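You operate a simulated robot arm through the tools that you are given. There is no shell and no other tool. Be economical: measure what you need, move in short steps, check, and stop when the job is done.

Carry out the task below with a simulated two-armed robot. There is one attempt and no reset: what you move stays moved.

Task
On the top of the pallet stack, fold the rag in half.

The check looks at the end state, three seconds after you hand in, the way a careful person would. Anything else that was tipped, shoved, dropped, spilled or broken makes it a failure. Flat cloth is picked up by pressing the open fingertips on it (5 to 10 N) and closing them slowly along it; thin cloth reads only 2 to 8 mm in the jaws.

Robot
Two 7-joint arms with two-finger parallel grippers on one trunk, on a base that drives. Base frame: it is fixed to the floor where the robot stands at the start and does not move with it; the origin is under the middle of the robot, x ahead of it, y to its left, z up; the surface under the hand at the start is at about z = 507. Readings come in mm, rad, newtons and seconds.
The left shoulder is at the start at [70, 163, 820], the right one opposite. With the tool pointing down near the work surface each hand reaches from about 400 to 880 mm from the robot's upright axis, wherever it stands, measured 20 degrees to its own side. Places, roughly: top of the pallet stack [600, -100, 500]. Payload 3.43 kg a hand.
The tool frame of a hand sits at the grasp point between the pads (the TCP): z along the fingers, y along the line on which they close. The tips reach 34 mm beyond it. The gripper opens to 128 mm. The fingers are 24 mm wide and 12 mm thick; the gripper's body (48 by 130 mm) begins 96 mm behind the TCP.
Orientation is told as [roll, pitch, yaw] about the base's x, y, z axes, in that order, counted from this pose: with the fingers straight down and closing along the base's y, the tool's x points along the base's -x, its y along +y and its z along -z.

Tools
- The arms move only by the tool play_rows. It takes "left_increments", "right_increments" or both (then of equal length, played together; a hand with none holds still); each is a list of rows, each a list of 3 entries, a list of its own where there are three numbers: the turn, a rotation vector about the tool's x, y, z in rad, then the shift along the tool's x, y, z in mm, then the finger opening in mm, from 0 to 128. In form: [[[ax, ay, az], [x, y, z], hand], ...]. A call has 1 to 8 rows; each row shifts and turns the commanded pose from where the row before left it, along the tool's axes as they then stand. A row lasts 0.2 s, in which the tool goes at most 50 mm and 0.15 rad; a call with a longer step from one row to the next is refused whole, and so is a gripper value outside its range. Where a pose cannot be reached the arm comes as near as it can. A force on the tool above 40 N (or 10 N above the force at the start of the call, whichever is more), or a blocked arm, ends the call early, and 0.2 s more pass. The fingers move at their own pace (about 153 mm/s each) and stop on an object; they squeeze with about 41 N. The grip force told is the motor's: it shows also when the fingers shut on nothing. Time passes only in rows, and 0.2 s behind the last, so rows that do not move let the fingers close. The reply holds the time, the measured pose of the TCP, the force on the tool along the base axes, the opening and the grip force, in the units named above and with some noise, with the torque about the TCP (base axes, N m) and any sound that the robot's microphone picked up.
- Cameras (640 x 400 px; columns grow to the right, rows downward): "scene" is now at [136.3, -13.7, 1044.2]; the picture's right is [-0.17, -0.99, 0.00], its down [-0.59, 0.10, -0.80] and it looks along [0.79, -0.13, -0.60] (base axes); focal length 250 px, centre (320, 200). "left" rides on the left gripper at [76, 11, -160] in its tool frame; the picture's right is [-0.15, 0.99, 0.00], its down [-0.88, -0.13, -0.46] and it looks along [-0.45, -0.07, 0.89] (tool axes); focal length 234 px, centre (320, 200). "right" rides on the right gripper at [76, -11, -160] in its tool frame; the picture's right is [0.15, 0.99, 0.00], its down [-0.88, 0.13, -0.46] and it looks along [-0.45, 0.07, 0.89] (tool axes); focal length 234 px, centre (320, 200).
- camera(camera): a new picture of that camera. The clock stands still meanwhile.
- raise_lower(by): slides the trunk up (or, below 0, down) by that many mm; the arms and the scene camera ride with it, the base frame stays. It gives what a move gives, with no picture.
- base_move(legs): drives the robot by 1 to 6 legs, each [ahead, left, turn to the left] in mm, mm and rad, along the robot's own axes; the way and the turn of a leg run together, so that a leg with both is an arc; at most 1500 mm and 3.142 rad a leg. The arms and the cameras ride along, it lands a little off, and it stops where it bumps. It gives what a move gives.
- aim_head(pan, tilt): turns the head with the scene camera to pan (to the left, within 1.501 rad either way) and tilt (down, from -0.506 to 1.204), counted from straight ahead of the robot. It gives what a move gives.
- measure_at(camera, pixels): there is no depth. For up to 12 entries [column, row, z] of the newest picture of that camera ("zoom" is the newest enlarged one), the place [x, y] in the base frame at which the ray of that pixel passes the height z, good to about 2 mm. The clock stands still meanwhile.
- inspect(camera, box): a new picture of the part [left, top, right, bottom] of that camera's present view, enlarged. The clock stands still meanwhile.
- job_done(): hands the job in; it is judged then, once.

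Go step by step. Measure first, check grasps and placings, and put right what went wrong. The budget is 80 turns and 78 pictures, counting those below and the enlarged ones. Unless the task says otherwise, let go and move clear before handing in, and close with one line.

The tools are called after "Request:" as a command line: name --argument value ..., lists and objects as JSON in quotes. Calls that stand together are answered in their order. play_rows: Moves the arms, as the interface text tells. Its arguments: {"type":"object","properties":{"left_increments":{"type":"array"},"right_increments":{"type":"array"}},"required":[]} The other tools are called the same way: raise_lower (by) slides the trunk up or down; base_move (legs) drives the base; aim_head (pan, tilt) turns the head that bears the scene camera; camera (camera) takes a picture; measure_at (camera, pixels) gives the place at which the rays of pixels pass given heights; inspect (camera, box) takes an enlarged picture of a part of a camera's view; job_done () hands the job in.

At the start:

```text
t: 0.0
left_position: [563.1, 294.1, 699.0]
left_tool_rot: [0.0, 0.001, -0.001]
left_force: [0.3, -0.3, 0.2]
left_ft_torque: [-0.02, -0.04, 0.02]
left_gripper_width: 128.0
left_grip_force: 0.1
right_position: [575.1, -179.5, 744.5]
right_tool_rot: [0.0, 0.0, -0.001]
right_force: [-0.9, -0.7, -0.6]
right_ft_torque: [0.03, -0.01, 0.01]
right_gripper_width: 127.8
right_grip_force: 0.1
trunk travel left (down, up): [-300.0, 640.0]
robot x, y, heading: [-1.0, -2.1, 0.002]
head pan, tilt: [-0.168, 0.639]
```

scene: 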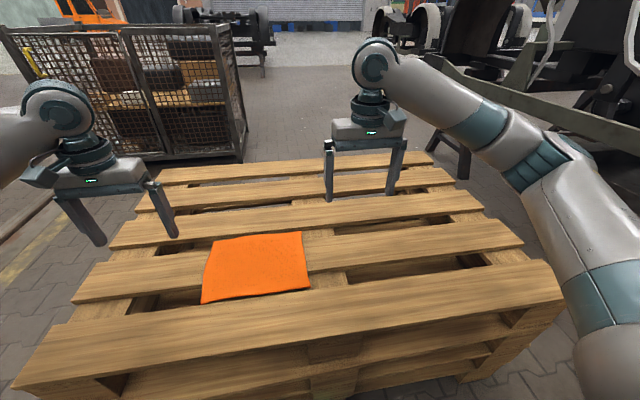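
right: 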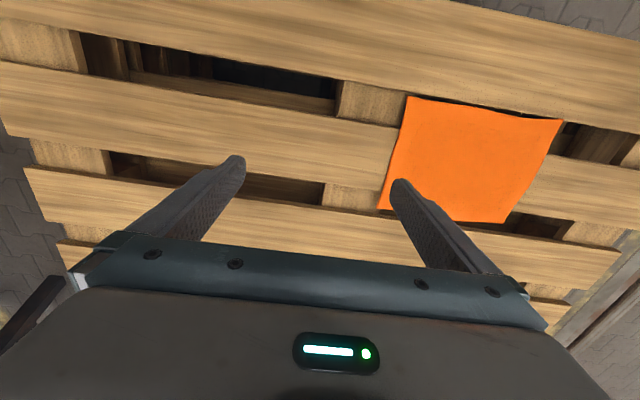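
left: 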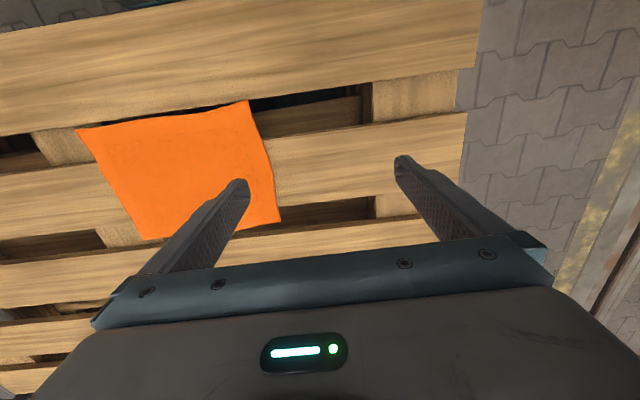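

The orange rag lies flat with corners near scene pixels (213,240), (302,233), (310,289), (202,303). It spans the slats and gaps, so I'll measure its corners and the slat edges.

Request:
inspect --camera "scene" --box '[160, 190, 360, 315]'

Request:
measure_at --camera "scene" --pixels '[[213, 240, 507], [302, 233, 507], [310, 289, 507], [202, 303, 507], [257, 236, 507], [256, 298, 507], [370, 222, 507], [370, 240, 507], [370, 265, 507], [370, 290, 507]]'

```text
3.20 times, centred on (260, 252) of scene
```

zoom: 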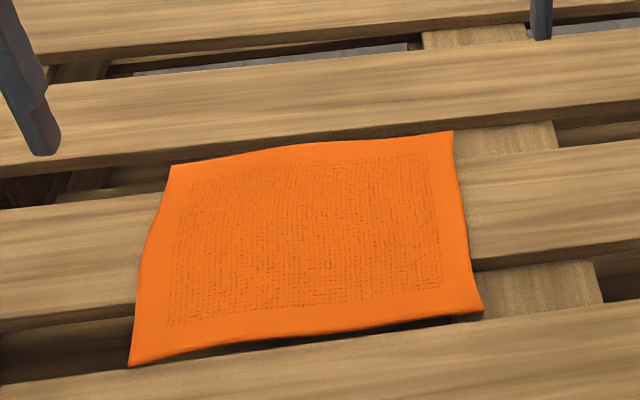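

```text
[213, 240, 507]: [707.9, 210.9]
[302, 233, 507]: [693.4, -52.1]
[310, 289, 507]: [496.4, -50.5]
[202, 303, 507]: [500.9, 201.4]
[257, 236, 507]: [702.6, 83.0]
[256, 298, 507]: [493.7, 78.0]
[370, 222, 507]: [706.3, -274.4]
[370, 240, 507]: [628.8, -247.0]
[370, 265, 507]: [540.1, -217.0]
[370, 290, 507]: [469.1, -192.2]
```

The rag covers one slat and spans the gaps on either side. I'll look closer from the wrist cameras to see how its edges sit against the slats.

Request:
inspect --camera "left" --box '[40, 70, 360, 270]'

Request:
inspect --camera "right" --box '[340, 70, 620, 245]'

Request:
measure_at --camera "right" --pixels '[[408, 97, 507], [562, 121, 507], [503, 222, 507], [379, 209, 507], [330, 112, 507], [330, 183, 507], [330, 210, 507], [330, 80, 507]]'

Request:
measure_at --camera "left" --pixels '[[78, 130, 507], [247, 101, 507], [281, 222, 507], [142, 240, 507], [350, 94, 507], [350, 130, 507], [350, 200, 507], [350, 223, 507]]'

```text
2.00 times, centred on (200, 170) of left
```

zoom: 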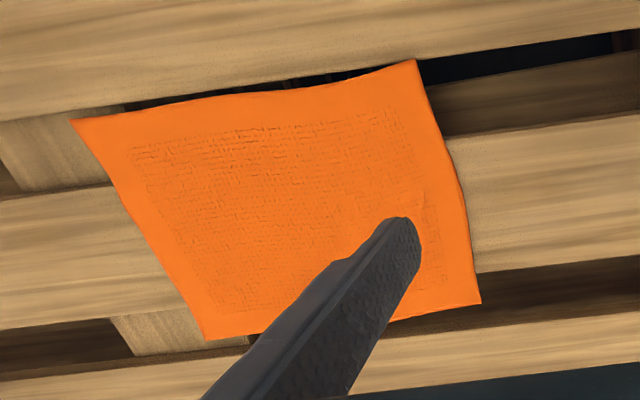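

```text
2.29 times, centred on (480, 158) of right
```

zoom: 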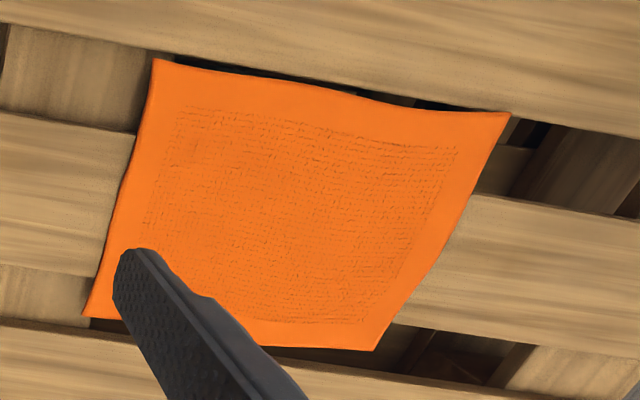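

```text
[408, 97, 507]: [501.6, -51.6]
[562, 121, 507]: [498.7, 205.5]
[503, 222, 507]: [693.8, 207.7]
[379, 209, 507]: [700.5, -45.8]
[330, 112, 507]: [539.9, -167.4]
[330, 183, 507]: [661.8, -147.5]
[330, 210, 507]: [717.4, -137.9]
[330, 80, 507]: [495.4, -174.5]
```

```text
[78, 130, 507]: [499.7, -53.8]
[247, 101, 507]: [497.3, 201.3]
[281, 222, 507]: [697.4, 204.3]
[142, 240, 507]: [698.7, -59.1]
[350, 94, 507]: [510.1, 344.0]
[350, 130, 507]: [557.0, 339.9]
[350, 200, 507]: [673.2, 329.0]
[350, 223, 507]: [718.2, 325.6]
```

The rag spans about x 498..698 and y -52..205, and the slat under its middle runs x 547..667. I'll bring both hands to its left edge over that slat, leaning apart, so they can pinch it together; first I position the arms high.

Request:
play_rows --left_increments '[[[0, 0, 0], [-1, -28.5, 12], 40], [[0, 0, 0], [-1, -28.5, 12], 40], [[0, 0, 0], [-1, -28.5, 12], 40], [[0, 0, 0], [-1, -28.5, 12], 30], [[0, -0.15, 0], [0, 0, 0], 30], [[0, -0.15, 0], [0, 0, 0], 30]]' --right_increments '[[[0, 0, 0], [-14, 30, 0], 30], [[0, 0, 0], [-14, 30, 0], 30], [[0, 0, 0], [-14, 30, 0], 30], [[0, 0, 0], [-14, 30, 0], 30], [[0, 0.15, 0], [0, 30, 0], 30], [[0, 0.15, 0], [0, 30, 0], 30]]'

Request:
camera --camera "scene"

```text
t: 1.4
left_position: [568.5, 179.0, 649.8]
left_tool_rot: [-0.003, -0.299, 0.001]
left_force: [-0.9, 0.1, 0.5]
left_ft_torque: [-0.02, -0.02, -0.01]
left_gripper_width: 29.9
left_grip_force: 0.0
right_position: [627.4, 2.7, 746.1]
right_tool_rot: [-0.002, 0.301, 0.0]
right_force: [-0.3, 0.8, -0.4]
right_ft_torque: [-0.01, 0.0, -0.01]
right_gripper_width: 30.4
right_grip_force: 0.1
trunk travel left (down, up): [-300.0, 640.0]
robot x, y, heading: [-1.0, -0.3, 0.002]
head pan, tilt: [-0.168, 0.639]
```

```text
71 pictures are left
```

scene: 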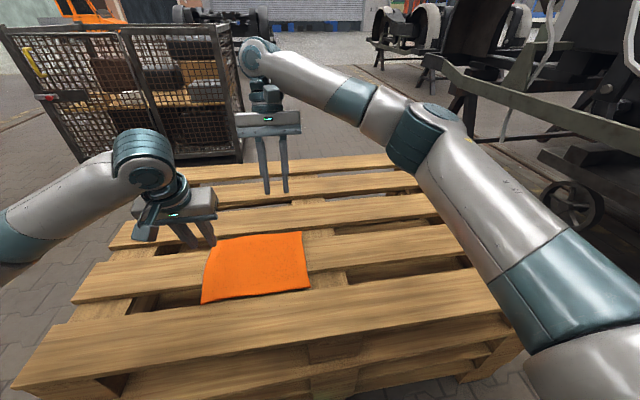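

The arms approach from opposite sides without crossing. Next the right hand goes beside the left one.

Request:
play_rows --right_increments '[[[0, 0, 0], [-7.8, 29.5, 14.3], 30], [[0, 0, 0], [-7.8, 29.5, 14.3], 30], [[0, 0, 0], [-7.8, 29.5, 14.3], 30], [[0, 0, 0], [-7.8, 29.5, 14.3], 30], [[0, 0, 0], [-7.8, 29.5, 14.3], 30], [[0, 0, 0], [-7.8, 29.5, 14.3], 30]]'

Request:
camera --camera "scene"

```text
t: 2.8
left_position: [569.4, 179.3, 650.1]
left_tool_rot: [0.001, -0.3, 0.0]
left_force: [0.1, -0.2, -0.3]
left_ft_torque: [0.01, -0.03, 0.01]
left_gripper_width: 29.9
left_grip_force: 0.1
right_position: [643.7, 164.0, 649.7]
right_tool_rot: [-0.004, 0.306, 0.013]
right_force: [-0.1, 0.3, 0.0]
right_ft_torque: [0.0, 0.02, -0.01]
right_gripper_width: 30.1
right_grip_force: 0.1
right hand out of reach, approached as far as the arm can: row 6
trunk travel left (down, up): [-300.0, 640.0]
robot x, y, heading: [2.5, -0.5, 0.001]
head pan, tilt: [-0.168, 0.639]
```

```text
70 pictures are left
```

scene: 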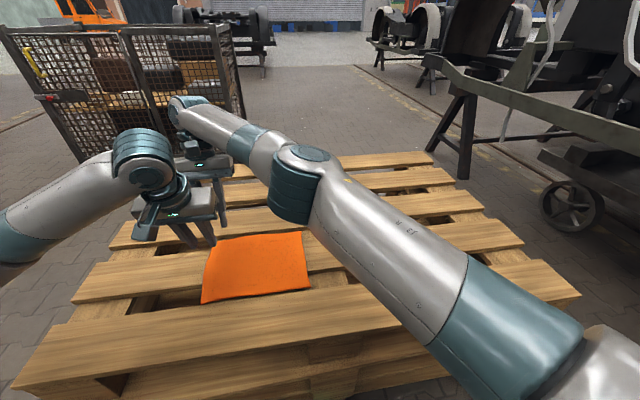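

The right arm is at its reach limit at y=164. I'll shift the base 110 mm to the left to give it room, then bring the hands back.

Request:
base_move --legs '[[0, 110, 0]]'

```text
t: 4.0
left_position: [568.4, 292.8, 650.0]
left_tool_rot: [-0.002, -0.299, 0.0]
left_force: [0.1, 0.3, 0.5]
left_ft_torque: [0.02, -0.01, -0.01]
left_gripper_width: 30.2
left_grip_force: 0.1
right_position: [644.2, 277.1, 649.1]
right_tool_rot: [-0.006, 0.305, 0.015]
right_force: [0.5, 0.2, 0.5]
right_ft_torque: [-0.03, -0.01, 0.01]
right_gripper_width: 29.9
right_grip_force: 0.0
trunk travel left (down, up): [-300.0, 640.0]
robot x, y, heading: [-0.9, 112.0, -0.005]
head pan, tilt: [-0.168, 0.639]
```

Base moved 112 mm. Now both hands go back to y≈180 and down to about z=575.

Request:
play_rows --left_increments '[[[0, 0, 0], [0, -28, 0], 30], [[0, 0, 0], [0, -28, 0], 30], [[0, 0, 0], [0, -28, 0], 30], [[0, 0, 0], [0, -28, 0], 30], [[0, 0, 0], [5.6, 0, 18], 30], [[0, 0, 0], [5.6, 0, 18], 30], [[0, 0, 0], [5.6, 0, 18], 30], [[0, 0, 0], [5.6, 0, 18], 30]]' --right_increments '[[[0, 0, 0], [0, -28, 0], 30], [[0, 0, 0], [0, -28, 0], 30], [[0, 0, 0], [0, -28, 0], 30], [[0, 0, 0], [0, -28, 0], 30], [[0, 0, 0], [-5.6, 0, 18], 30], [[0, 0, 0], [-5.6, 0, 18], 30], [[0, 0, 0], [-5.6, 0, 18], 30], [[0, 0, 0], [-5.6, 0, 18], 30]]'

Request:
camera --camera "left"

Request:
camera --camera "right"

```text
t: 5.8
left_position: [571.1, 179.2, 575.4]
left_tool_rot: [-0.001, -0.301, -0.001]
left_force: [0.0, 0.4, 0.2]
left_ft_torque: [-0.03, 0.03, -0.02]
left_gripper_width: 29.9
left_grip_force: 0.1
right_position: [646.9, 164.2, 575.0]
right_tool_rot: [-0.003, 0.306, 0.012]
right_force: [-0.1, 0.5, -0.8]
right_ft_torque: [0.02, -0.01, -0.03]
right_gripper_width: 29.9
right_grip_force: 0.1
trunk travel left (down, up): [-300.0, 640.0]
robot x, y, heading: [-1.7, 112.8, 0.001]
head pan, tilt: [-0.168, 0.639]
```

```text
69 pictures are left
```

left: 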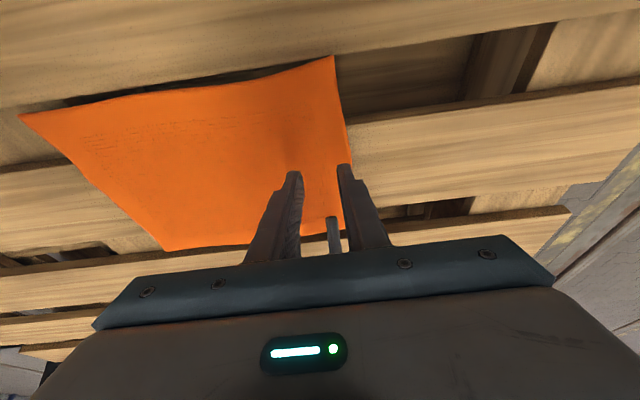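

```text
68 pictures are left
```

right: 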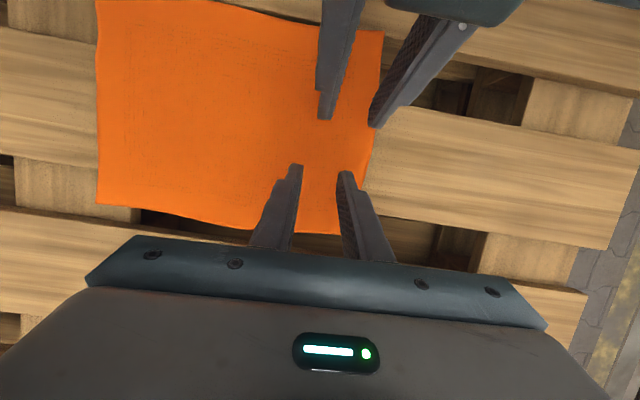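

Both hands straddle the edge zone nicely. I'll measure where the left edge sits relative to the hands, e.g. right-picture (371,165).

Request:
measure_at --camera "right" --pixels '[[371, 160, 508], [363, 185, 508], [383, 32, 508], [333, 233, 508], [350, 185, 508], [285, 230, 508], [97, 205, 508], [97, 100, 508], [450, 115, 507], [450, 218, 507]]'

Request:
measure_at --camera "left" --pixels '[[333, 56, 508], [349, 150, 508], [340, 100, 508]]'

```text
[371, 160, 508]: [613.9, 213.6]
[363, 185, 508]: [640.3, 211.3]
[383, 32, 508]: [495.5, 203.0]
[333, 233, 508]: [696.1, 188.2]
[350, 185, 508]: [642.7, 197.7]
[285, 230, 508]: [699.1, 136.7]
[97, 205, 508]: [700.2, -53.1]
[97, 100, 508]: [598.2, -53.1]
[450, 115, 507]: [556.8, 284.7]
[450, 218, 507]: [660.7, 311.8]
```

```text
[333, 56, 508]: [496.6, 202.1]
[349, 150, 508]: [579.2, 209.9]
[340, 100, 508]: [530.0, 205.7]
```

The edge is at y≈210 mid-slat. I'll centre both hands at y≈183 and lower to z≈550.

Request:
play_rows --left_increments '[[[0, 0, 0], [0, 4, 0], 30], [[0, 0, 0], [3.7, 0, 11.9], 30], [[0, 0, 0], [3.7, 0, 11.9], 30]]' --right_increments '[[[0, 0, 0], [0, 19, 0], 30], [[0, 0, 0], [-3.7, 0, 11.9], 30], [[0, 0, 0], [-3.7, 0, 11.9], 30]]'

```text
t: 6.6
left_position: [569.6, 184.6, 550.4]
left_tool_rot: [0.0, -0.299, -0.002]
left_force: [0.6, 0.2, -1.2]
left_ft_torque: [0.02, 0.03, 0.03]
left_gripper_width: 30.0
left_grip_force: 0.0
right_position: [645.7, 185.1, 548.9]
right_tool_rot: [-0.004, 0.307, 0.011]
right_force: [0.2, -0.6, 0.6]
right_ft_torque: [0.01, 0.0, -0.02]
right_gripper_width: 30.2
right_grip_force: 0.0
trunk travel left (down, up): [-300.0, 640.0]
robot x, y, heading: [-0.0, 110.1, -0.002]
head pan, tilt: [-0.168, 0.639]
```

No contact yet. Creeping down 4 mm.

Request:
play_rows --left_increments '[[[0, 0, 0], [0.6, 0, 1.9], 30], [[0, 0, 0], [0.6, 0, 1.9], 30]]' --right_increments '[[[0, 0, 0], [-0.6, 0, 1.9], 30], [[0, 0, 0], [-0.6, 0, 1.9], 30]]'

```text
t: 7.2
left_position: [568.3, 184.2, 545.6]
left_tool_rot: [-0.002, -0.302, -0.001]
left_force: [0.6, 0.0, 5.8]
left_ft_torque: [-0.02, -0.05, 0.01]
left_gripper_width: 30.0
left_grip_force: 0.0
right_position: [645.1, 183.7, 546.4]
right_tool_rot: [-0.004, 0.304, 0.013]
right_force: [0.1, 0.8, 2.7]
right_ft_torque: [0.0, -0.03, -0.02]
right_gripper_width: 29.9
right_grip_force: 0.1
trunk travel left (down, up): [-300.0, 640.0]
robot x, y, heading: [1.6, 114.5, -0.004]
head pan, tilt: [-0.168, 0.639]
```

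Both are in contact (5.8 N and 2.7 N). I'll press a touch more and close slowly.

Request:
play_rows --left_increments '[[[0, 0, 0], [0.2, 0, 0.6], 30], [[0, 0, 0], [0, 0, 0], 25], [[0, 0, 0], [0, 0, 0], 20], [[0, 0, 0], [0, 0, 0], 15], [[0, 0, 0], [0, 0, 0], 10], [[0, 0, 0], [0, 0, 0], 5], [[0, 0, 0], [0, 0, 0], 0], [[0, 0, 0], [0, 0, 0], 0]]' --right_increments '[[[0, 0, 0], [-0.5, 0, 1.6], 30], [[0, 0, 0], [0, 0, 0], 25], [[0, 0, 0], [0, 0, 0], 20], [[0, 0, 0], [0, 0, 0], 15], [[0, 0, 0], [0, 0, 0], 10], [[0, 0, 0], [0, 0, 0], 5], [[0, 0, 0], [0, 0, 0], 0], [[0, 0, 0], [0, 0, 0], 0]]'

Request:
camera --camera "right"

Request:
camera --camera "left"

```text
t: 9.0
left_position: [567.0, 183.6, 546.7]
left_tool_rot: [-0.001, -0.302, 0.0]
left_force: [-0.2, -0.4, 5.1]
left_ft_torque: [-0.04, 0.0, -0.01]
left_gripper_width: 0.0
left_grip_force: 32.8
right_position: [644.8, 182.7, 545.5]
right_tool_rot: [-0.004, 0.304, 0.014]
right_force: [-0.6, 1.8, 18.8]
right_ft_torque: [0.07, -0.02, -0.01]
right_gripper_width: 0.0
right_grip_force: 33.1
trunk travel left (down, up): [-300.0, 640.0]
robot x, y, heading: [-3.0, 113.4, 0.002]
head pan, tilt: [-0.168, 0.639]
```

```text
67 pictures are left
```

right: 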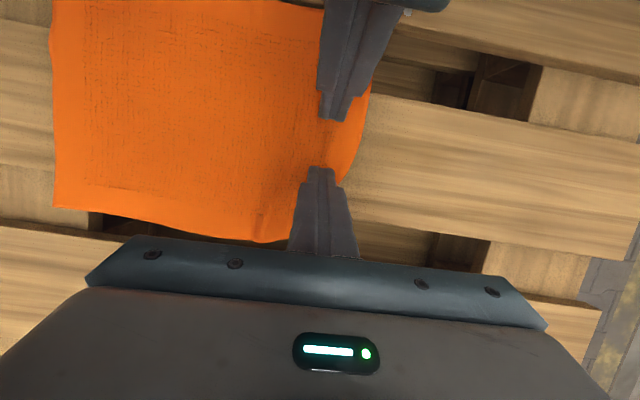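

```text
66 pictures are left
```

left: 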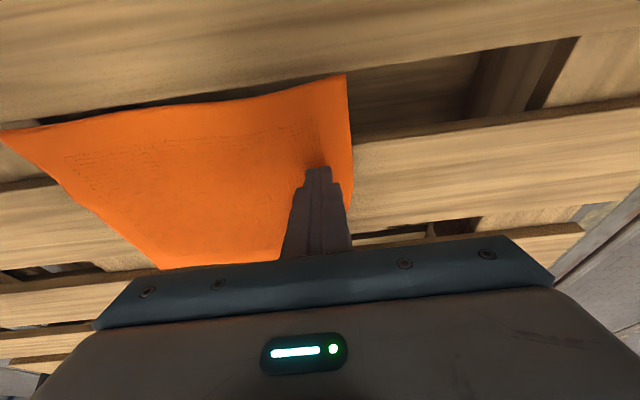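

Both jaws read 0 mm, so probably nothing was caught. A small lift will check that.

Request:
play_rows --left_increments '[[[0, 0, 0], [-3, 0, -9.5], 0], [[0, 0, 0], [-3, 0, -9.5], 0]]' --right_increments '[[[0, 0, 0], [3, 0, -9.5], 0], [[0, 0, 0], [3, 0, -9.5], 0]]'

Request:
camera --camera "right"

```text
t: 9.6
left_position: [567.4, 183.0, 566.3]
left_tool_rot: [-0.001, -0.3, -0.001]
left_force: [-1.2, 0.1, 0.4]
left_ft_torque: [0.0, -0.02, 0.01]
left_gripper_width: 0.0
left_grip_force: 32.9
right_position: [646.0, 182.6, 561.7]
right_tool_rot: [-0.006, 0.307, 0.014]
right_force: [0.5, -0.1, 0.6]
right_ft_torque: [0.02, -0.03, -0.02]
right_gripper_width: 0.1
right_grip_force: 33.6
trunk travel left (down, up): [-300.0, 640.0]
robot x, y, heading: [-2.0, 111.4, -0.01]
head pan, tilt: [-0.168, 0.639]
```

```text
65 pictures are left
```

right: 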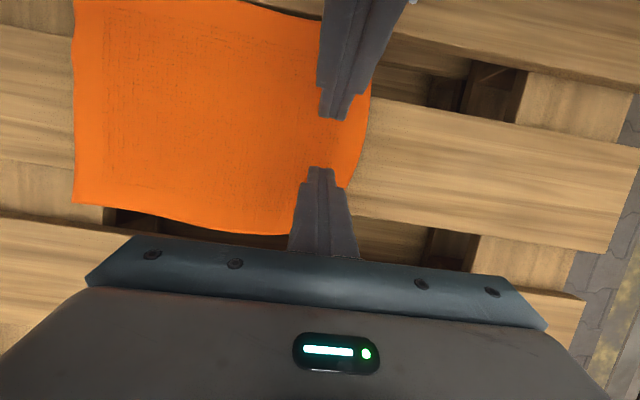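

No cloth was caught and the rag is undisturbed. I'll retry with the hands more upright (0.15 tilt), opened to 60 mm, centred at y≈170.

Request:
play_rows --left_increments '[[[0, 0.15, 0], [0, 0, 0], 30], [[0, 0, 0], [0, -13, 0], 60], [[0, 0, 0], [1.3, 0, 8.5], 60], [[0, 0, 0], [1.3, 0, 8.5], 60]]' --right_increments '[[[0, -0.15, 0], [0, 0, 0], 30], [[0, 0, 0], [0, -13, 0], 60], [[0, 0, 0], [-1.0, 0, 6.5], 60], [[0, 0, 0], [-1.0, 0, 6.5], 60]]'

```text
t: 10.6
left_position: [569.2, 170.9, 548.5]
left_tool_rot: [-0.002, -0.15, -0.002]
left_force: [0.4, 0.9, 0.4]
left_ft_torque: [0.01, -0.01, 0.01]
left_gripper_width: 60.0
left_grip_force: 0.0
right_position: [645.7, 169.3, 549.5]
right_tool_rot: [-0.004, 0.157, 0.015]
right_force: [0.3, -0.6, 0.2]
right_ft_torque: [0.0, -0.01, -0.04]
right_gripper_width: 60.2
right_grip_force: 0.1
trunk travel left (down, up): [-300.0, 640.0]
robot x, y, heading: [0.4, 110.6, 0.002]
head pan, tilt: [-0.168, 0.639]
```

Request:
play_rows --left_increments '[[[0, 0, 0], [0.3, 0, 2], 60], [[0, 0, 0], [0.3, 0, 2], 60]]' --right_increments '[[[0, 0, 0], [-0.3, 0, 2], 60], [[0, 0, 0], [-0.3, 0, 2], 60]]'

```text
t: 11.2
left_position: [568.4, 169.8, 545.0]
left_tool_rot: [-0.001, -0.154, -0.002]
left_force: [-0.3, 1.1, 5.5]
left_ft_torque: [0.05, 0.05, -0.05]
left_gripper_width: 60.0
left_grip_force: 0.1
right_position: [645.4, 169.5, 546.8]
right_tool_rot: [-0.005, 0.156, 0.011]
right_force: [9.0, -2.1, -0.7]
right_ft_torque: [0.33, 1.35, 0.15]
right_gripper_width: 60.1
right_grip_force: 0.1
trunk travel left (down, up): [-300.0, 640.0]
robot x, y, heading: [2.2, 111.6, -0.004]
head pan, tilt: [-0.168, 0.639]
```

The right hand feels 9 N in x with a torque, which suggests it is touching the left arm. Let me look.

Request:
inspect --camera "scene" --box '[120, 80, 380, 290]'

```text
1.90 times, centred on (250, 185) of scene
```

zoom: 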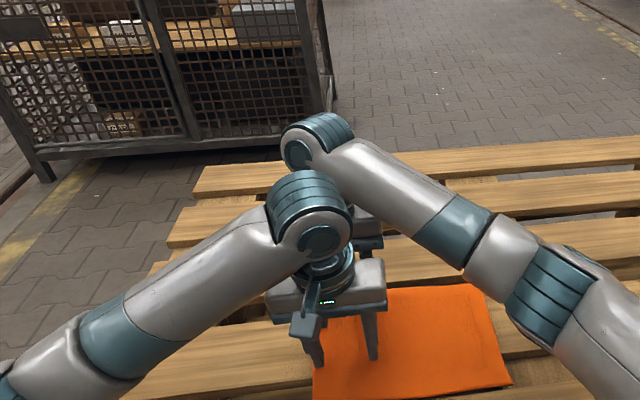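

The wrists touch when nearly upright, so I back up a little and tilt them apart again, keeping the 60 mm opening.

Request:
play_rows --left_increments '[[[0, 0, 0], [-1.5, 0, -10], 60], [[0, -0.1, 0], [0, 0, 0], 60], [[0, 0, 0], [0, 0, 0], 60]]' --right_increments '[[[0, 0.05, 0], [1.5, 0, -10], 60], [[0, 0.1, 0], [0, 0, 0], 60], [[0, 0, 0], [0, 0, 0], 60]]'

Request:
inspect --camera "scene" --box '[120, 80, 380, 290]'

```text
t: 12.0
left_position: [568.8, 172.3, 554.0]
left_tool_rot: [-0.001, -0.249, 0.001]
left_force: [-0.4, 0.7, 0.4]
left_ft_torque: [-0.02, 0.01, 0.0]
left_gripper_width: 60.1
left_grip_force: 0.1
right_position: [644.4, 168.7, 558.1]
right_tool_rot: [-0.005, 0.307, 0.013]
right_force: [-0.1, 0.1, -0.5]
right_ft_torque: [0.04, 0.02, -0.01]
right_gripper_width: 60.1
right_grip_force: 0.0
trunk travel left (down, up): [-300.0, 640.0]
robot x, y, heading: [-0.8, 109.3, -0.006]
head pan, tilt: [-0.168, 0.639]
```

```text
1.90 times, centred on (250, 185) of scene
```

zoom: 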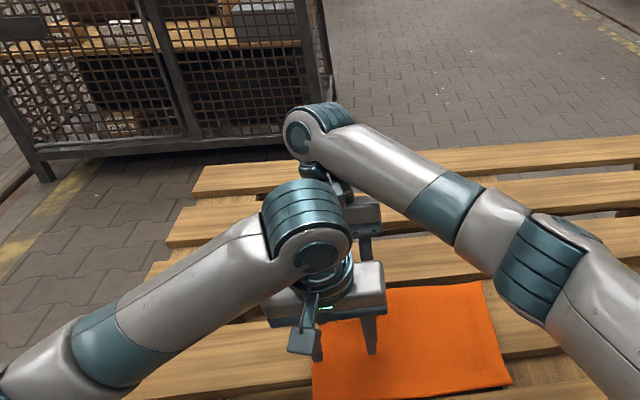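

Clear again. Lowering both back into contact.

Request:
play_rows --left_increments '[[[0, 0, 0], [1, 0, 3.9], 60], [[0, 0, 0], [0.6, 0, 2.5], 60], [[0, 0, 0], [0.5, 0, 2], 60]]' --right_increments '[[[0, 0, 0], [-1.7, 0, 5.5], 60], [[0, 0, 0], [-1.3, 0, 4], 60], [[0, 0, 0], [-0.9, 0, 3], 60]]'

```text
t: 12.8
left_position: [567.7, 171.7, 547.2]
left_tool_rot: [-0.001, -0.252, 0.0]
left_force: [1.0, -0.9, 3.4]
left_ft_torque: [-0.01, 0.02, 0.0]
left_gripper_width: 59.7
left_grip_force: 0.1
right_position: [643.8, 169.3, 545.1]
right_tool_rot: [-0.003, 0.303, 0.015]
right_force: [2.5, 0.7, 12.5]
right_ft_torque: [0.11, -0.12, 0.04]
right_gripper_width: 60.2
right_grip_force: 0.0
trunk travel left (down, up): [-300.0, 640.0]
robot x, y, heading: [-3.1, 113.5, 0.004]
head pan, tilt: [-0.168, 0.639]
```

Adjusting to about 8 N on each, then closing slowly.

Request:
play_rows --left_increments '[[[0, 0, 0], [0.3, 0, 1.3], 60], [[0, 0, 0], [0, 0, 0], 55], [[0, 0, 0], [0, 0, 0], 50], [[0, 0, 0], [0, 0, 0], 45], [[0, 0, 0], [0, 0, 0], 40], [[0, 0, 0], [0, 0, 0], 35]]' --right_increments '[[[0, 0, 0], [0.2, 0, -0.8], 60], [[0, 0, 0], [0, 0, 0], 55], [[0, 0, 0], [0, 0, 0], 50], [[0, 0, 0], [0, 0, 0], 45], [[0, 0, 0], [0, 0, 0], 40], [[0, 0, 0], [0, 0, 0], 35]]'

Request:
camera --camera "right"

```text
t: 14.2
left_position: [568.6, 172.3, 546.4]
left_tool_rot: [0.001, -0.252, -0.001]
left_force: [-0.3, -0.3, 6.7]
left_ft_torque: [0.05, 0.0, 0.0]
left_gripper_width: 34.1
left_grip_force: 0.0
right_position: [644.1, 169.1, 545.8]
right_tool_rot: [-0.002, 0.304, 0.015]
right_force: [0.1, 1.1, 20.2]
right_ft_torque: [0.04, -0.02, -0.02]
right_gripper_width: 32.1
right_grip_force: 0.0
trunk travel left (down, up): [-300.0, 640.0]
robot x, y, heading: [0.5, 111.5, -0.001]
head pan, tilt: [-0.168, 0.639]
```

```text
62 pictures are left
```

right: 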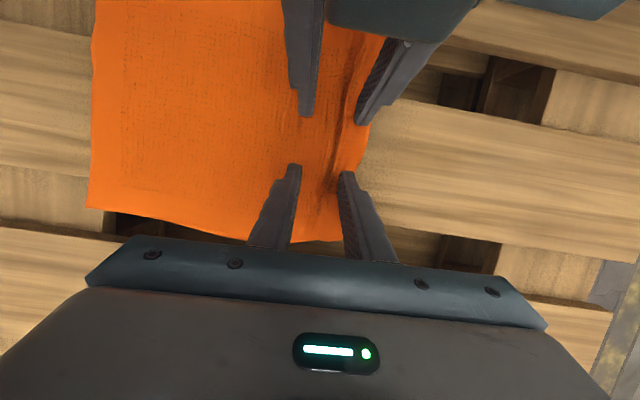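

A ridge is forming between the fingers in both hands (dark crease at (330,180) and (350,80)). I keep closing, with the right pressing slightly less.

Request:
play_rows --left_increments '[[[0, 0, 0], [0, 0, 0.4], 30], [[0, 0, 0], [0, 0, 0], 25], [[0, 0, 0], [0, 0, 0], 20], [[0, 0, 0], [0, 0, 0], 15], [[0, 0, 0], [0, 0, 0], 10], [[0, 0, 0], [0, 0, 0], 5], [[0, 0, 0], [0, 0, 0], 0], [[0, 0, 0], [0, 0, 0], 0]]' --right_increments '[[[0, 0, 0], [0.2, 0, -0.8], 30], [[0, 0, 0], [0, 0, 0], 25], [[0, 0, 0], [0, 0, 0], 20], [[0, 0, 0], [0, 0, 0], 15], [[0, 0, 0], [0, 0, 0], 10], [[0, 0, 0], [0, 0, 0], 5], [[0, 0, 0], [0, 0, 0], 0], [[0, 0, 0], [0, 0, 0], 0]]'

Request:
camera --camera "right"

```text
t: 16.0
left_position: [569.1, 172.6, 545.5]
left_tool_rot: [-0.001, -0.253, 0.0]
left_force: [4.9, 3.6, 25.3]
left_ft_torque: [0.1, -0.07, 0.03]
left_gripper_width: 5.6
left_grip_force: 40.0
right_position: [645.0, 169.4, 545.4]
right_tool_rot: [-0.007, 0.304, 0.015]
right_force: [-3.1, -0.6, 3.6]
right_ft_torque: [0.05, 0.1, -0.03]
right_gripper_width: 6.0
right_grip_force: 40.0
trunk travel left (down, up): [-300.0, 640.0]
robot x, y, heading: [-2.2, 114.2, -0.005]
head pan, tilt: [-0.168, 0.639]
```

```text
61 pictures are left
```

right: 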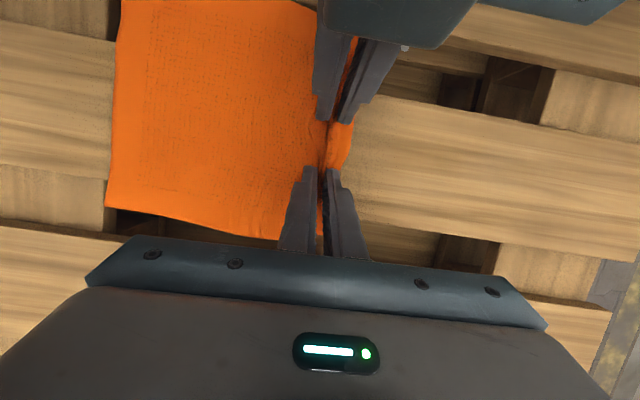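

Both hands now hold cloth (5.6 mm and 6.0 mm). I'll fold along an arc about y≈78, gradually rolling the hands so their fingers point toward +y, starting with the first half of the lift.

Request:
play_rows --left_increments '[[[0, 0, 0], [-4.2, -3.5, -16.5], 0], [[0, 0, 0], [-4.2, -3.5, -16.5], 0], [[-0.145, 0, 0.037], [0, 0, 0], 0], [[0, 0, 0], [-4.2, -10, -16.7], 0], [[0, 0, 0], [-4.2, -10, -16.7], 0], [[-0.145, 0, 0.037], [0, 0, 0], 0], [[0, 0, 0], [-3.8, -15.7, -14.8], 0], [[0, 0, 0], [-3.8, -15.7, -14.8], 0]]' --right_increments '[[[0, 0, 0], [5, -3.5, -16.2], 0], [[0, 0, 0], [5, -3.5, -16.2], 0], [[-0.143, 0, -0.044], [0, 0, 0], 0], [[0, 0, 0], [5.1, -10, -16.4], 0], [[0, 0, 0], [5.1, -10, -16.4], 0], [[-0.143, 0, -0.044], [0, 0, 0], 0], [[0, 0, 0], [4.5, -15.7, -14.6], 0], [[0, 0, 0], [4.5, -15.7, -14.6], 0]]'

Request:
camera --camera "scene"

Request:
camera --camera "right"

```text
t: 17.8
left_position: [571.0, 99.0, 627.5]
left_tool_rot: [0.309, -0.239, -0.075]
left_force: [11.4, -0.2, 4.1]
left_ft_torque: [-0.11, -0.5, -0.07]
left_gripper_width: 5.2
left_grip_force: 39.8
right_position: [647.1, 98.7, 630.2]
right_tool_rot: [0.31, 0.293, 0.105]
right_force: [-12.0, 0.1, -3.3]
right_ft_torque: [-0.16, 0.32, 0.07]
right_gripper_width: 6.0
right_grip_force: 39.9
trunk travel left (down, up): [-300.0, 640.0]
robot x, y, heading: [0.1, 112.7, -0.001]
head pan, tilt: [-0.168, 0.639]
```

```text
60 pictures are left
```

scene: 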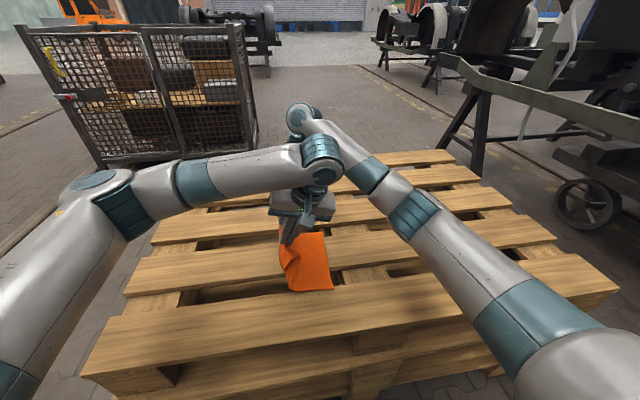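

```text
59 pictures are left
```

right: 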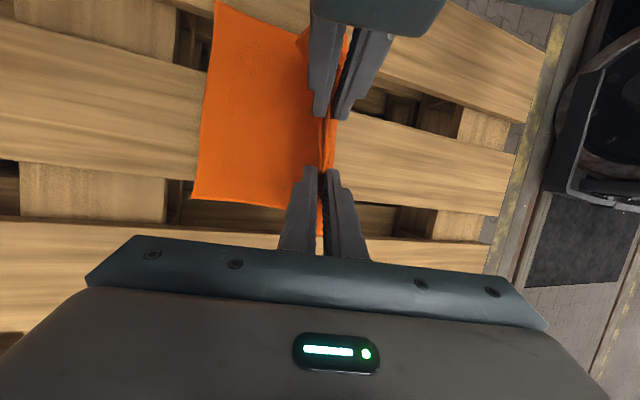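

The fold is rising cleanly and the bottom half hasn't moved. Continuing over the top.

Request:
play_rows --left_increments '[[[-0.145, 0, 0.037], [0, 0, 0], 0], [[0, 0, 0], [-3.3, -19, -10.9], 0], [[0, 0, 0], [-3.3, -19, -10.9], 0], [[-0.145, 0, 0.037], [0, 0, 0], 0], [[0, 0, 0], [-1.5, -22, -5.8], 0], [[0, 0, 0], [-1.5, -22, -5.8], 0]]' --right_increments '[[[-0.143, 0, -0.044], [0, 0, 0], 0], [[0, 0, 0], [3.8, -19, -10.7], 0], [[0, 0, 0], [3.8, -19, -10.7], 0], [[-0.143, 0, -0.044], [0, 0, 0], 0], [[0, 0, 0], [1.8, -22, -5.7], 0], [[0, 0, 0], [1.8, -22, -5.7], 0]]'

Request:
camera --camera "scene"

Request:
camera --camera "right"

```text
t: 19.2
left_position: [568.7, 14.8, 617.5]
left_tool_rot: [0.614, -0.207, -0.142]
left_force: [9.9, -2.0, 0.8]
left_ft_torque: [-0.16, -0.34, -0.16]
left_gripper_width: 5.4
left_grip_force: 40.2
right_position: [647.5, 10.5, 617.6]
right_tool_rot: [0.617, 0.254, 0.187]
right_force: [-9.4, 0.9, -1.8]
right_ft_torque: [-0.16, 0.19, 0.16]
right_gripper_width: 6.2
right_grip_force: 40.3
trunk travel left (down, up): [-300.0, 640.0]
robot x, y, heading: [-0.8, 110.8, 0.002]
head pan, tilt: [-0.168, 0.639]
```

```text
58 pictures are left
```

scene: 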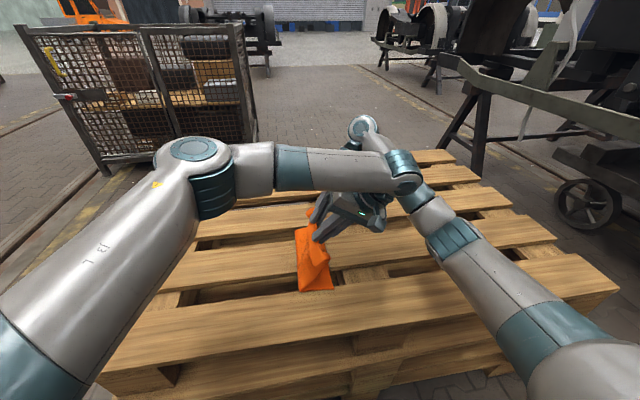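

```text
57 pictures are left
```

right: 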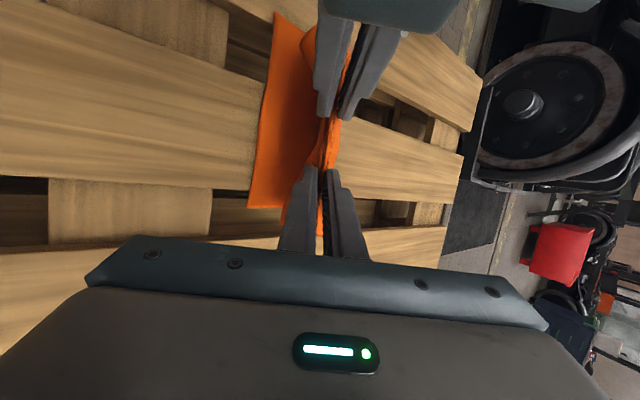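

The sheet is past vertical. The arms run close to each other at scene (400,190), so I'll keep this roll and lower along the rest of the arc in parallel.

Request:
play_rows --left_increments '[[[0, 0, 0], [0.5, -20.1, 2], 0], [[0, 0, 0], [0.5, -20.1, 2], 0], [[0, 0, 0], [2, -14, 7.7], 0], [[0, 0, 0], [2, -14, 7.7], 0]]' --right_increments '[[[0, 0, 0], [-0.9, -18.5, 3], 0], [[0, 0, 0], [-0.9, -18.5, 3], 0], [[0, 0, 0], [-2.3, -14, 7.7], 0], [[0, 0, 0], [-2.3, -14, 7.7], 0]]'

Request:
camera --camera "scene"

Request:
camera --camera "right"

Request:
camera --camera "left"

```text
t: 20.2
left_position: [570.1, -31.5, 562.0]
left_tool_rot: [0.615, -0.205, -0.145]
left_force: [2.5, 0.3, 0.2]
left_ft_torque: [-0.07, -0.1, -0.01]
left_gripper_width: 5.7
left_grip_force: 39.5
right_position: [646.2, -30.8, 566.4]
right_tool_rot: [0.617, 0.253, 0.185]
right_force: [-2.8, -1.5, -2.2]
right_ft_torque: [-0.19, 0.06, 0.06]
right_gripper_width: 6.2
right_grip_force: 40.8
trunk travel left (down, up): [-300.0, 640.0]
robot x, y, heading: [2.1, 114.0, 0.004]
head pan, tilt: [-0.168, 0.639]
```

```text
56 pictures are left
```

scene: 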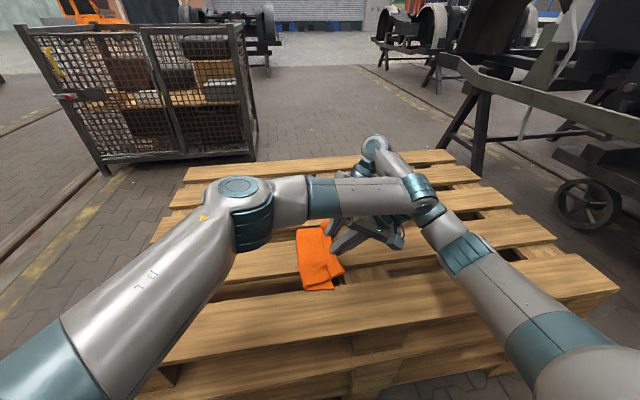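

```text
55 pictures are left
```

right: 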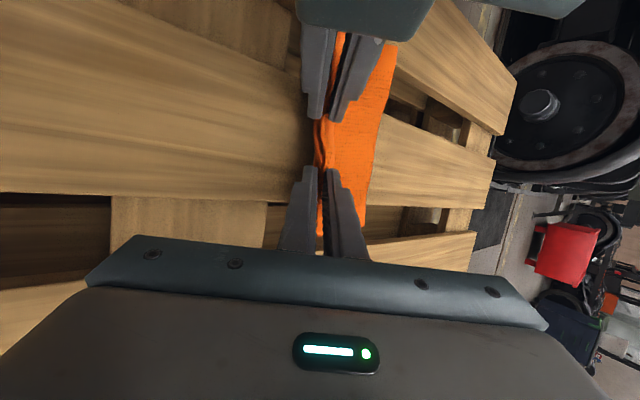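

```text
54 pictures are left
```

left: 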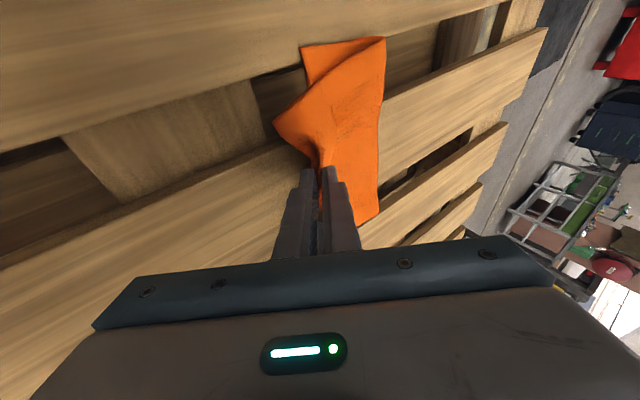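

The upper half is draping over as intended, with its near corner already flopped to the right (left picture (290,115)). Lowering the last ~18 mm.

Request:
play_rows --left_increments '[[[0, 0, 0], [1.2, -7, 4.7], 0], [[0, 0, 0], [1.2, -7, 4.7], 0]]' --right_increments '[[[0, 0, 0], [-1.9, -8.2, 6.2], 0], [[0, 0, 0], [-1.9, -8.2, 6.2], 0]]'

Request:
camera --camera "left"

```text
t: 20.8
left_position: [570.9, -37.9, 548.2]
left_tool_rot: [0.611, -0.205, -0.143]
left_force: [0.9, 1.0, 0.2]
left_ft_torque: [-0.1, -0.02, -0.03]
left_gripper_width: 5.4
left_grip_force: 40.2
right_position: [646.2, -35.8, 543.0]
right_tool_rot: [0.614, 0.254, 0.183]
right_force: [-0.9, -0.2, 0.4]
right_ft_torque: [-0.11, 0.04, 0.0]
right_gripper_width: 6.0
right_grip_force: 39.9
trunk travel left (down, up): [-300.0, 640.0]
robot x, y, heading: [2.2, 112.6, -0.006]
head pan, tilt: [-0.168, 0.639]
```

```text
53 pictures are left
```

left: 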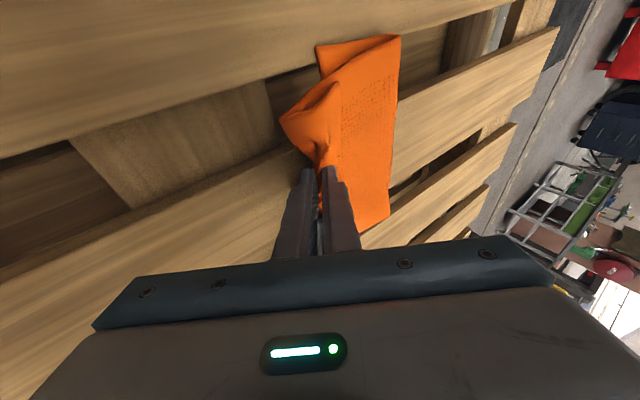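

Checking where the near corners of the two layers sit.

Request:
inspect --camera "left" --box '[240, 20, 440, 245]'

Request:
measure_at --camera "left" --pixels '[[317, 46, 508], [400, 36, 508], [282, 118, 510], [322, 78, 510], [394, 120, 510], [388, 215, 510], [345, 235, 510]]'

Request:
inspect --camera "scene" --box '[270, 180, 430, 305]'

```text
1.78 times, centred on (340, 132) of left
```

zoom: 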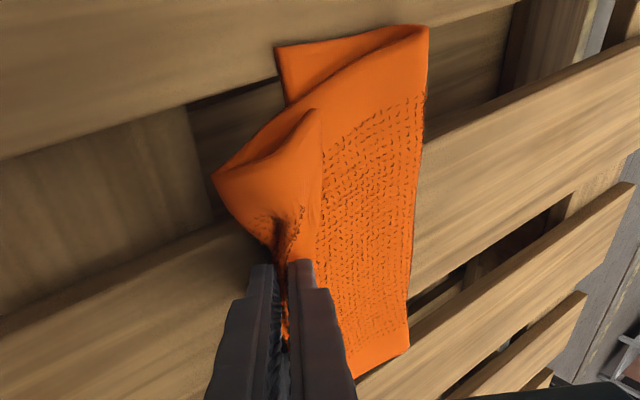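

```text
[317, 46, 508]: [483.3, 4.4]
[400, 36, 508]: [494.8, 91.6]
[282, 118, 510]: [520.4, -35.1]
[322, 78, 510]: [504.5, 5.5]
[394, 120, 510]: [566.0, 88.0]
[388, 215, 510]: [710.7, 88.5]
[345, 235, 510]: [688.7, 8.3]
```

```text
3.20 times, centred on (350, 242) of scene
```

zoom: 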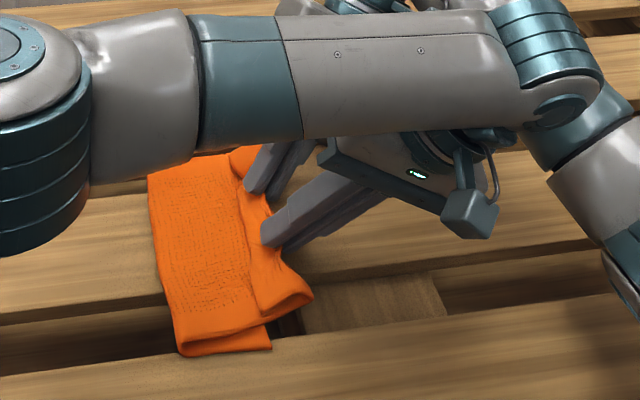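

The bottom half's right edge was dragged to y≈4 because the pinch took up about 40 mm of cloth. The fold at y≈90 is therefore not in the middle, so I'll unroll the cloth and lay it flat again for a better grasp.

Request:
play_rows --left_increments '[[[0, 0, 0], [-3, 19.3, -11.9], 0], [[0, 0, 0], [-3, 19.3, -11.9], 0], [[0.145, 0, -0.037], [0, 0, 0], 0], [[0, 0, 0], [-1.6, 30.3, -6.2], 0], [[0, 0, 0], [-1.6, 30.3, -6.2], 0], [[0.145, 0, -0.037], [0, 0, 0], 0], [[0, 0, 0], [1.5, 31.9, 6], 0], [[0, 0, 0], [1.5, 31.9, 6], 0]]' --right_increments '[[[0, 0, 0], [3.6, 19.3, -11.7], 0], [[0, 0, 0], [3.6, 19.3, -11.7], 0], [[0.143, 0, 0.044], [0, 0, 0], 0], [[0, 0, 0], [1.9, 30.3, -6.2], 0], [[0, 0, 0], [1.9, 30.3, -6.2], 0], [[0.143, 0, 0.044], [0, 0, 0], 0], [[0, 0, 0], [-1.8, 31.9, 5.9], 0], [[0, 0, 0], [-1.8, 31.9, 5.9], 0]]'

Request:
camera --camera "right"

Request:
camera --camera "scene"

```text
t: 22.6
left_position: [569.1, 94.8, 634.3]
left_tool_rot: [0.307, -0.24, -0.075]
left_force: [3.7, -0.4, -0.5]
left_ft_torque: [0.13, -0.08, -0.05]
left_gripper_width: 5.4
left_grip_force: 39.8
right_position: [646.5, 96.2, 630.6]
right_tool_rot: [0.306, 0.291, 0.102]
right_force: [-2.3, 0.3, -0.6]
right_ft_torque: [0.11, 0.08, 0.02]
right_gripper_width: 6.3
right_grip_force: 40.5
trunk travel left (down, up): [-300.0, 640.0]
robot x, y, heading: [-0.6, 115.8, 0.003]
head pan, tilt: [-0.168, 0.639]
```

```text
50 pictures are left
```

right: 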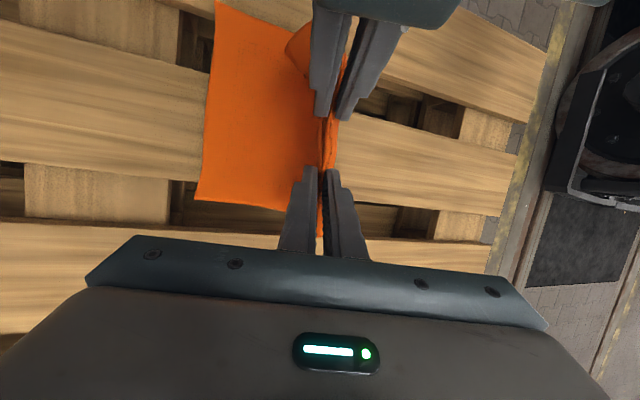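

```text
49 pictures are left
```

scene: 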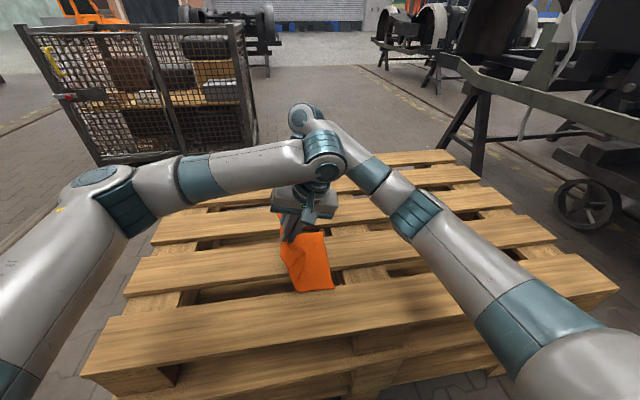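

Measuring the lower layer's right edge now: right picture (196,198), (203,130), (216,5).

Request:
measure_at --camera "right" --pixels '[[196, 198, 508], [204, 120, 510], [216, 5, 508]]'

Request:
measure_at --camera "scene" --pixels '[[334, 289, 508], [324, 233, 508], [296, 291, 508]]'

```text
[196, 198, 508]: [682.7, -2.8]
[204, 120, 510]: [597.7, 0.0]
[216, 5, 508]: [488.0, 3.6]
```

```text
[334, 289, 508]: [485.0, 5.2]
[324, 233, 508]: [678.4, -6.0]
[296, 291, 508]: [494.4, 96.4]
```

The right edge is now at y≈0. I'll lay the held edge back flat at y≈196.

Request:
play_rows --left_increments '[[[0.145, 0, -0.037], [0, 0, 0], 0], [[0, 0, 0], [4.5, 25, 17.9], 0], [[0, 0, 0], [4.5, 25, 17.9], 0], [[0.145, 0, -0.037], [0, 0, 0], 0], [[0, 0, 0], [5.5, 20, 21.6], 0], [[0, 0, 0], [5.5, 20, 21.6], 0], [[0, 0, 0], [2.5, 6, 9.7], 0]]' --right_increments '[[[0.143, 0, 0.044], [0, 0, 0], 0], [[0, 0, 0], [-5.4, 25, 17.6], 0], [[0, 0, 0], [-5.4, 25, 17.6], 0], [[0.143, 0, 0.044], [0, 0, 0], 0], [[0, 0, 0], [-6.6, 20, 21.3], 0], [[0, 0, 0], [-6.6, 20, 21.3], 0], [[0, 0, 0], [-3, 6, 9.6], 0]]'

Request:
camera --camera "right"

```text
t: 24.2
left_position: [570.5, 195.8, 552.5]
left_tool_rot: [-0.001, -0.252, -0.001]
left_force: [-0.7, 1.1, 6.1]
left_ft_torque: [0.05, 0.02, 0.05]
left_gripper_width: 5.6
left_grip_force: 39.7
right_position: [642.0, 198.7, 548.2]
right_tool_rot: [-0.005, 0.306, 0.012]
right_force: [-0.4, -0.9, 5.4]
right_ft_torque: [0.07, 0.08, 0.0]
right_gripper_width: 6.1
right_grip_force: 40.6
trunk travel left (down, up): [-300.0, 640.0]
robot x, y, heading: [-1.7, 113.5, -0.002]
head pan, tilt: [-0.168, 0.639]
```

```text
48 pictures are left
```

right: 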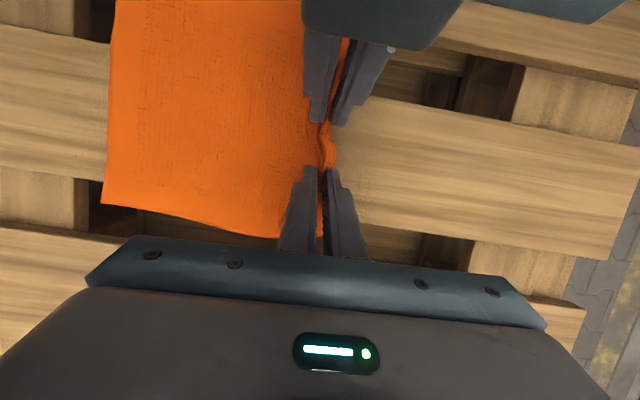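

Laid back with light contact; opening slowly will spread the bunched part out.

Request:
play_rows --left_increments '[[[0, 0, 0], [0, 0, 0], 12], [[0, 0, 0], [0, 0, 0], 20], [[0, 0, 0], [0, 0, 0], 30], [[0, 0, 0], [-3.7, 0, -14.5], 40], [[0, 0, 0], [-7.4, 0, -29], 60]]' --right_increments '[[[0, 0, 0], [0, 0, 0], 12], [[0, 0, 0], [0, 0, 0], 20], [[0, 0, 0], [0, 0, 0], 30], [[0, 0, 0], [4.4, 0, -14.3], 40], [[0, 0, 0], [8.8, 0, -28.6], 60]]'

Request:
camera --camera "right"

Request:
camera --camera "left"

```text
t: 25.4
left_position: [567.5, 194.8, 595.1]
left_tool_rot: [0.0, -0.25, -0.003]
left_force: [0.2, 0.3, -0.1]
left_ft_torque: [-0.01, -0.03, 0.02]
left_gripper_width: 60.1
left_grip_force: 0.0
right_position: [641.0, 199.9, 593.9]
right_tool_rot: [-0.005, 0.305, 0.012]
right_force: [-0.2, 0.2, -0.9]
right_ft_torque: [0.0, -0.03, 0.01]
right_gripper_width: 60.0
right_grip_force: 0.0
trunk travel left (down, up): [-300.0, 640.0]
robot x, y, heading: [2.2, 115.8, -0.0]
head pan, tilt: [-0.168, 0.639]
```

```text
47 pictures are left
```

right: 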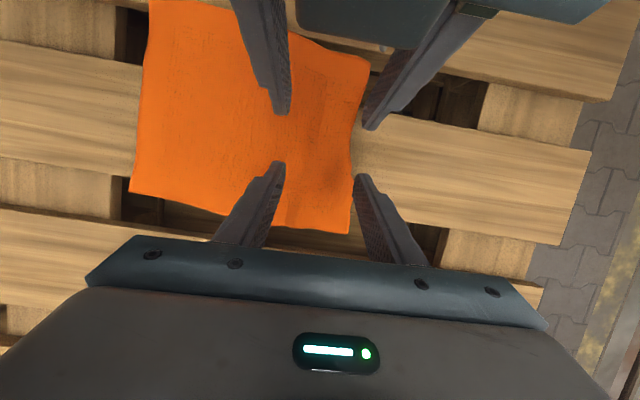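

```text
46 pictures are left
```

left: 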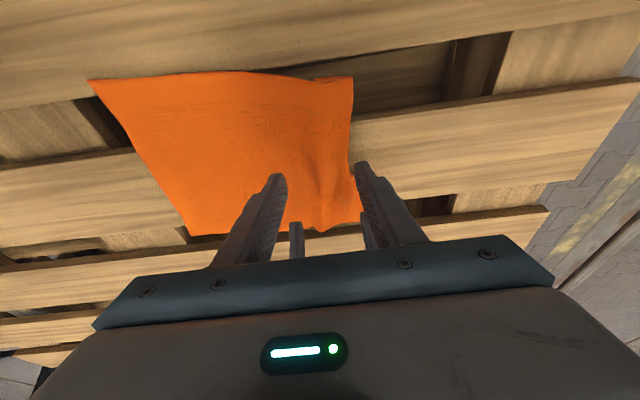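

Flat again with only slight wrinkles. Measuring its outline.

Request:
measure_at --camera "right" --pixels '[[130, 191, 508], [150, 5, 508], [370, 62, 508], [352, 130, 510], [350, 160, 510], [349, 234, 508], [138, 100, 510]]'

Request:
measure_at --camera "left" --pixels '[[88, 80, 508], [353, 78, 508], [350, 140, 508], [189, 234, 508], [363, 222, 508]]'

```text
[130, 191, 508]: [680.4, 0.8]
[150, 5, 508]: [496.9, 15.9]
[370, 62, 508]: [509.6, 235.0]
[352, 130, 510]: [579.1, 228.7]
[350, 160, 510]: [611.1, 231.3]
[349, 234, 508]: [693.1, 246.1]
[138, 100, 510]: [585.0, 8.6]
```

```text
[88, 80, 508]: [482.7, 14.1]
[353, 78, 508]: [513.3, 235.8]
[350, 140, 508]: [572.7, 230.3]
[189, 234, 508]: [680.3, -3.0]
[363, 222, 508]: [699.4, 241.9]
```

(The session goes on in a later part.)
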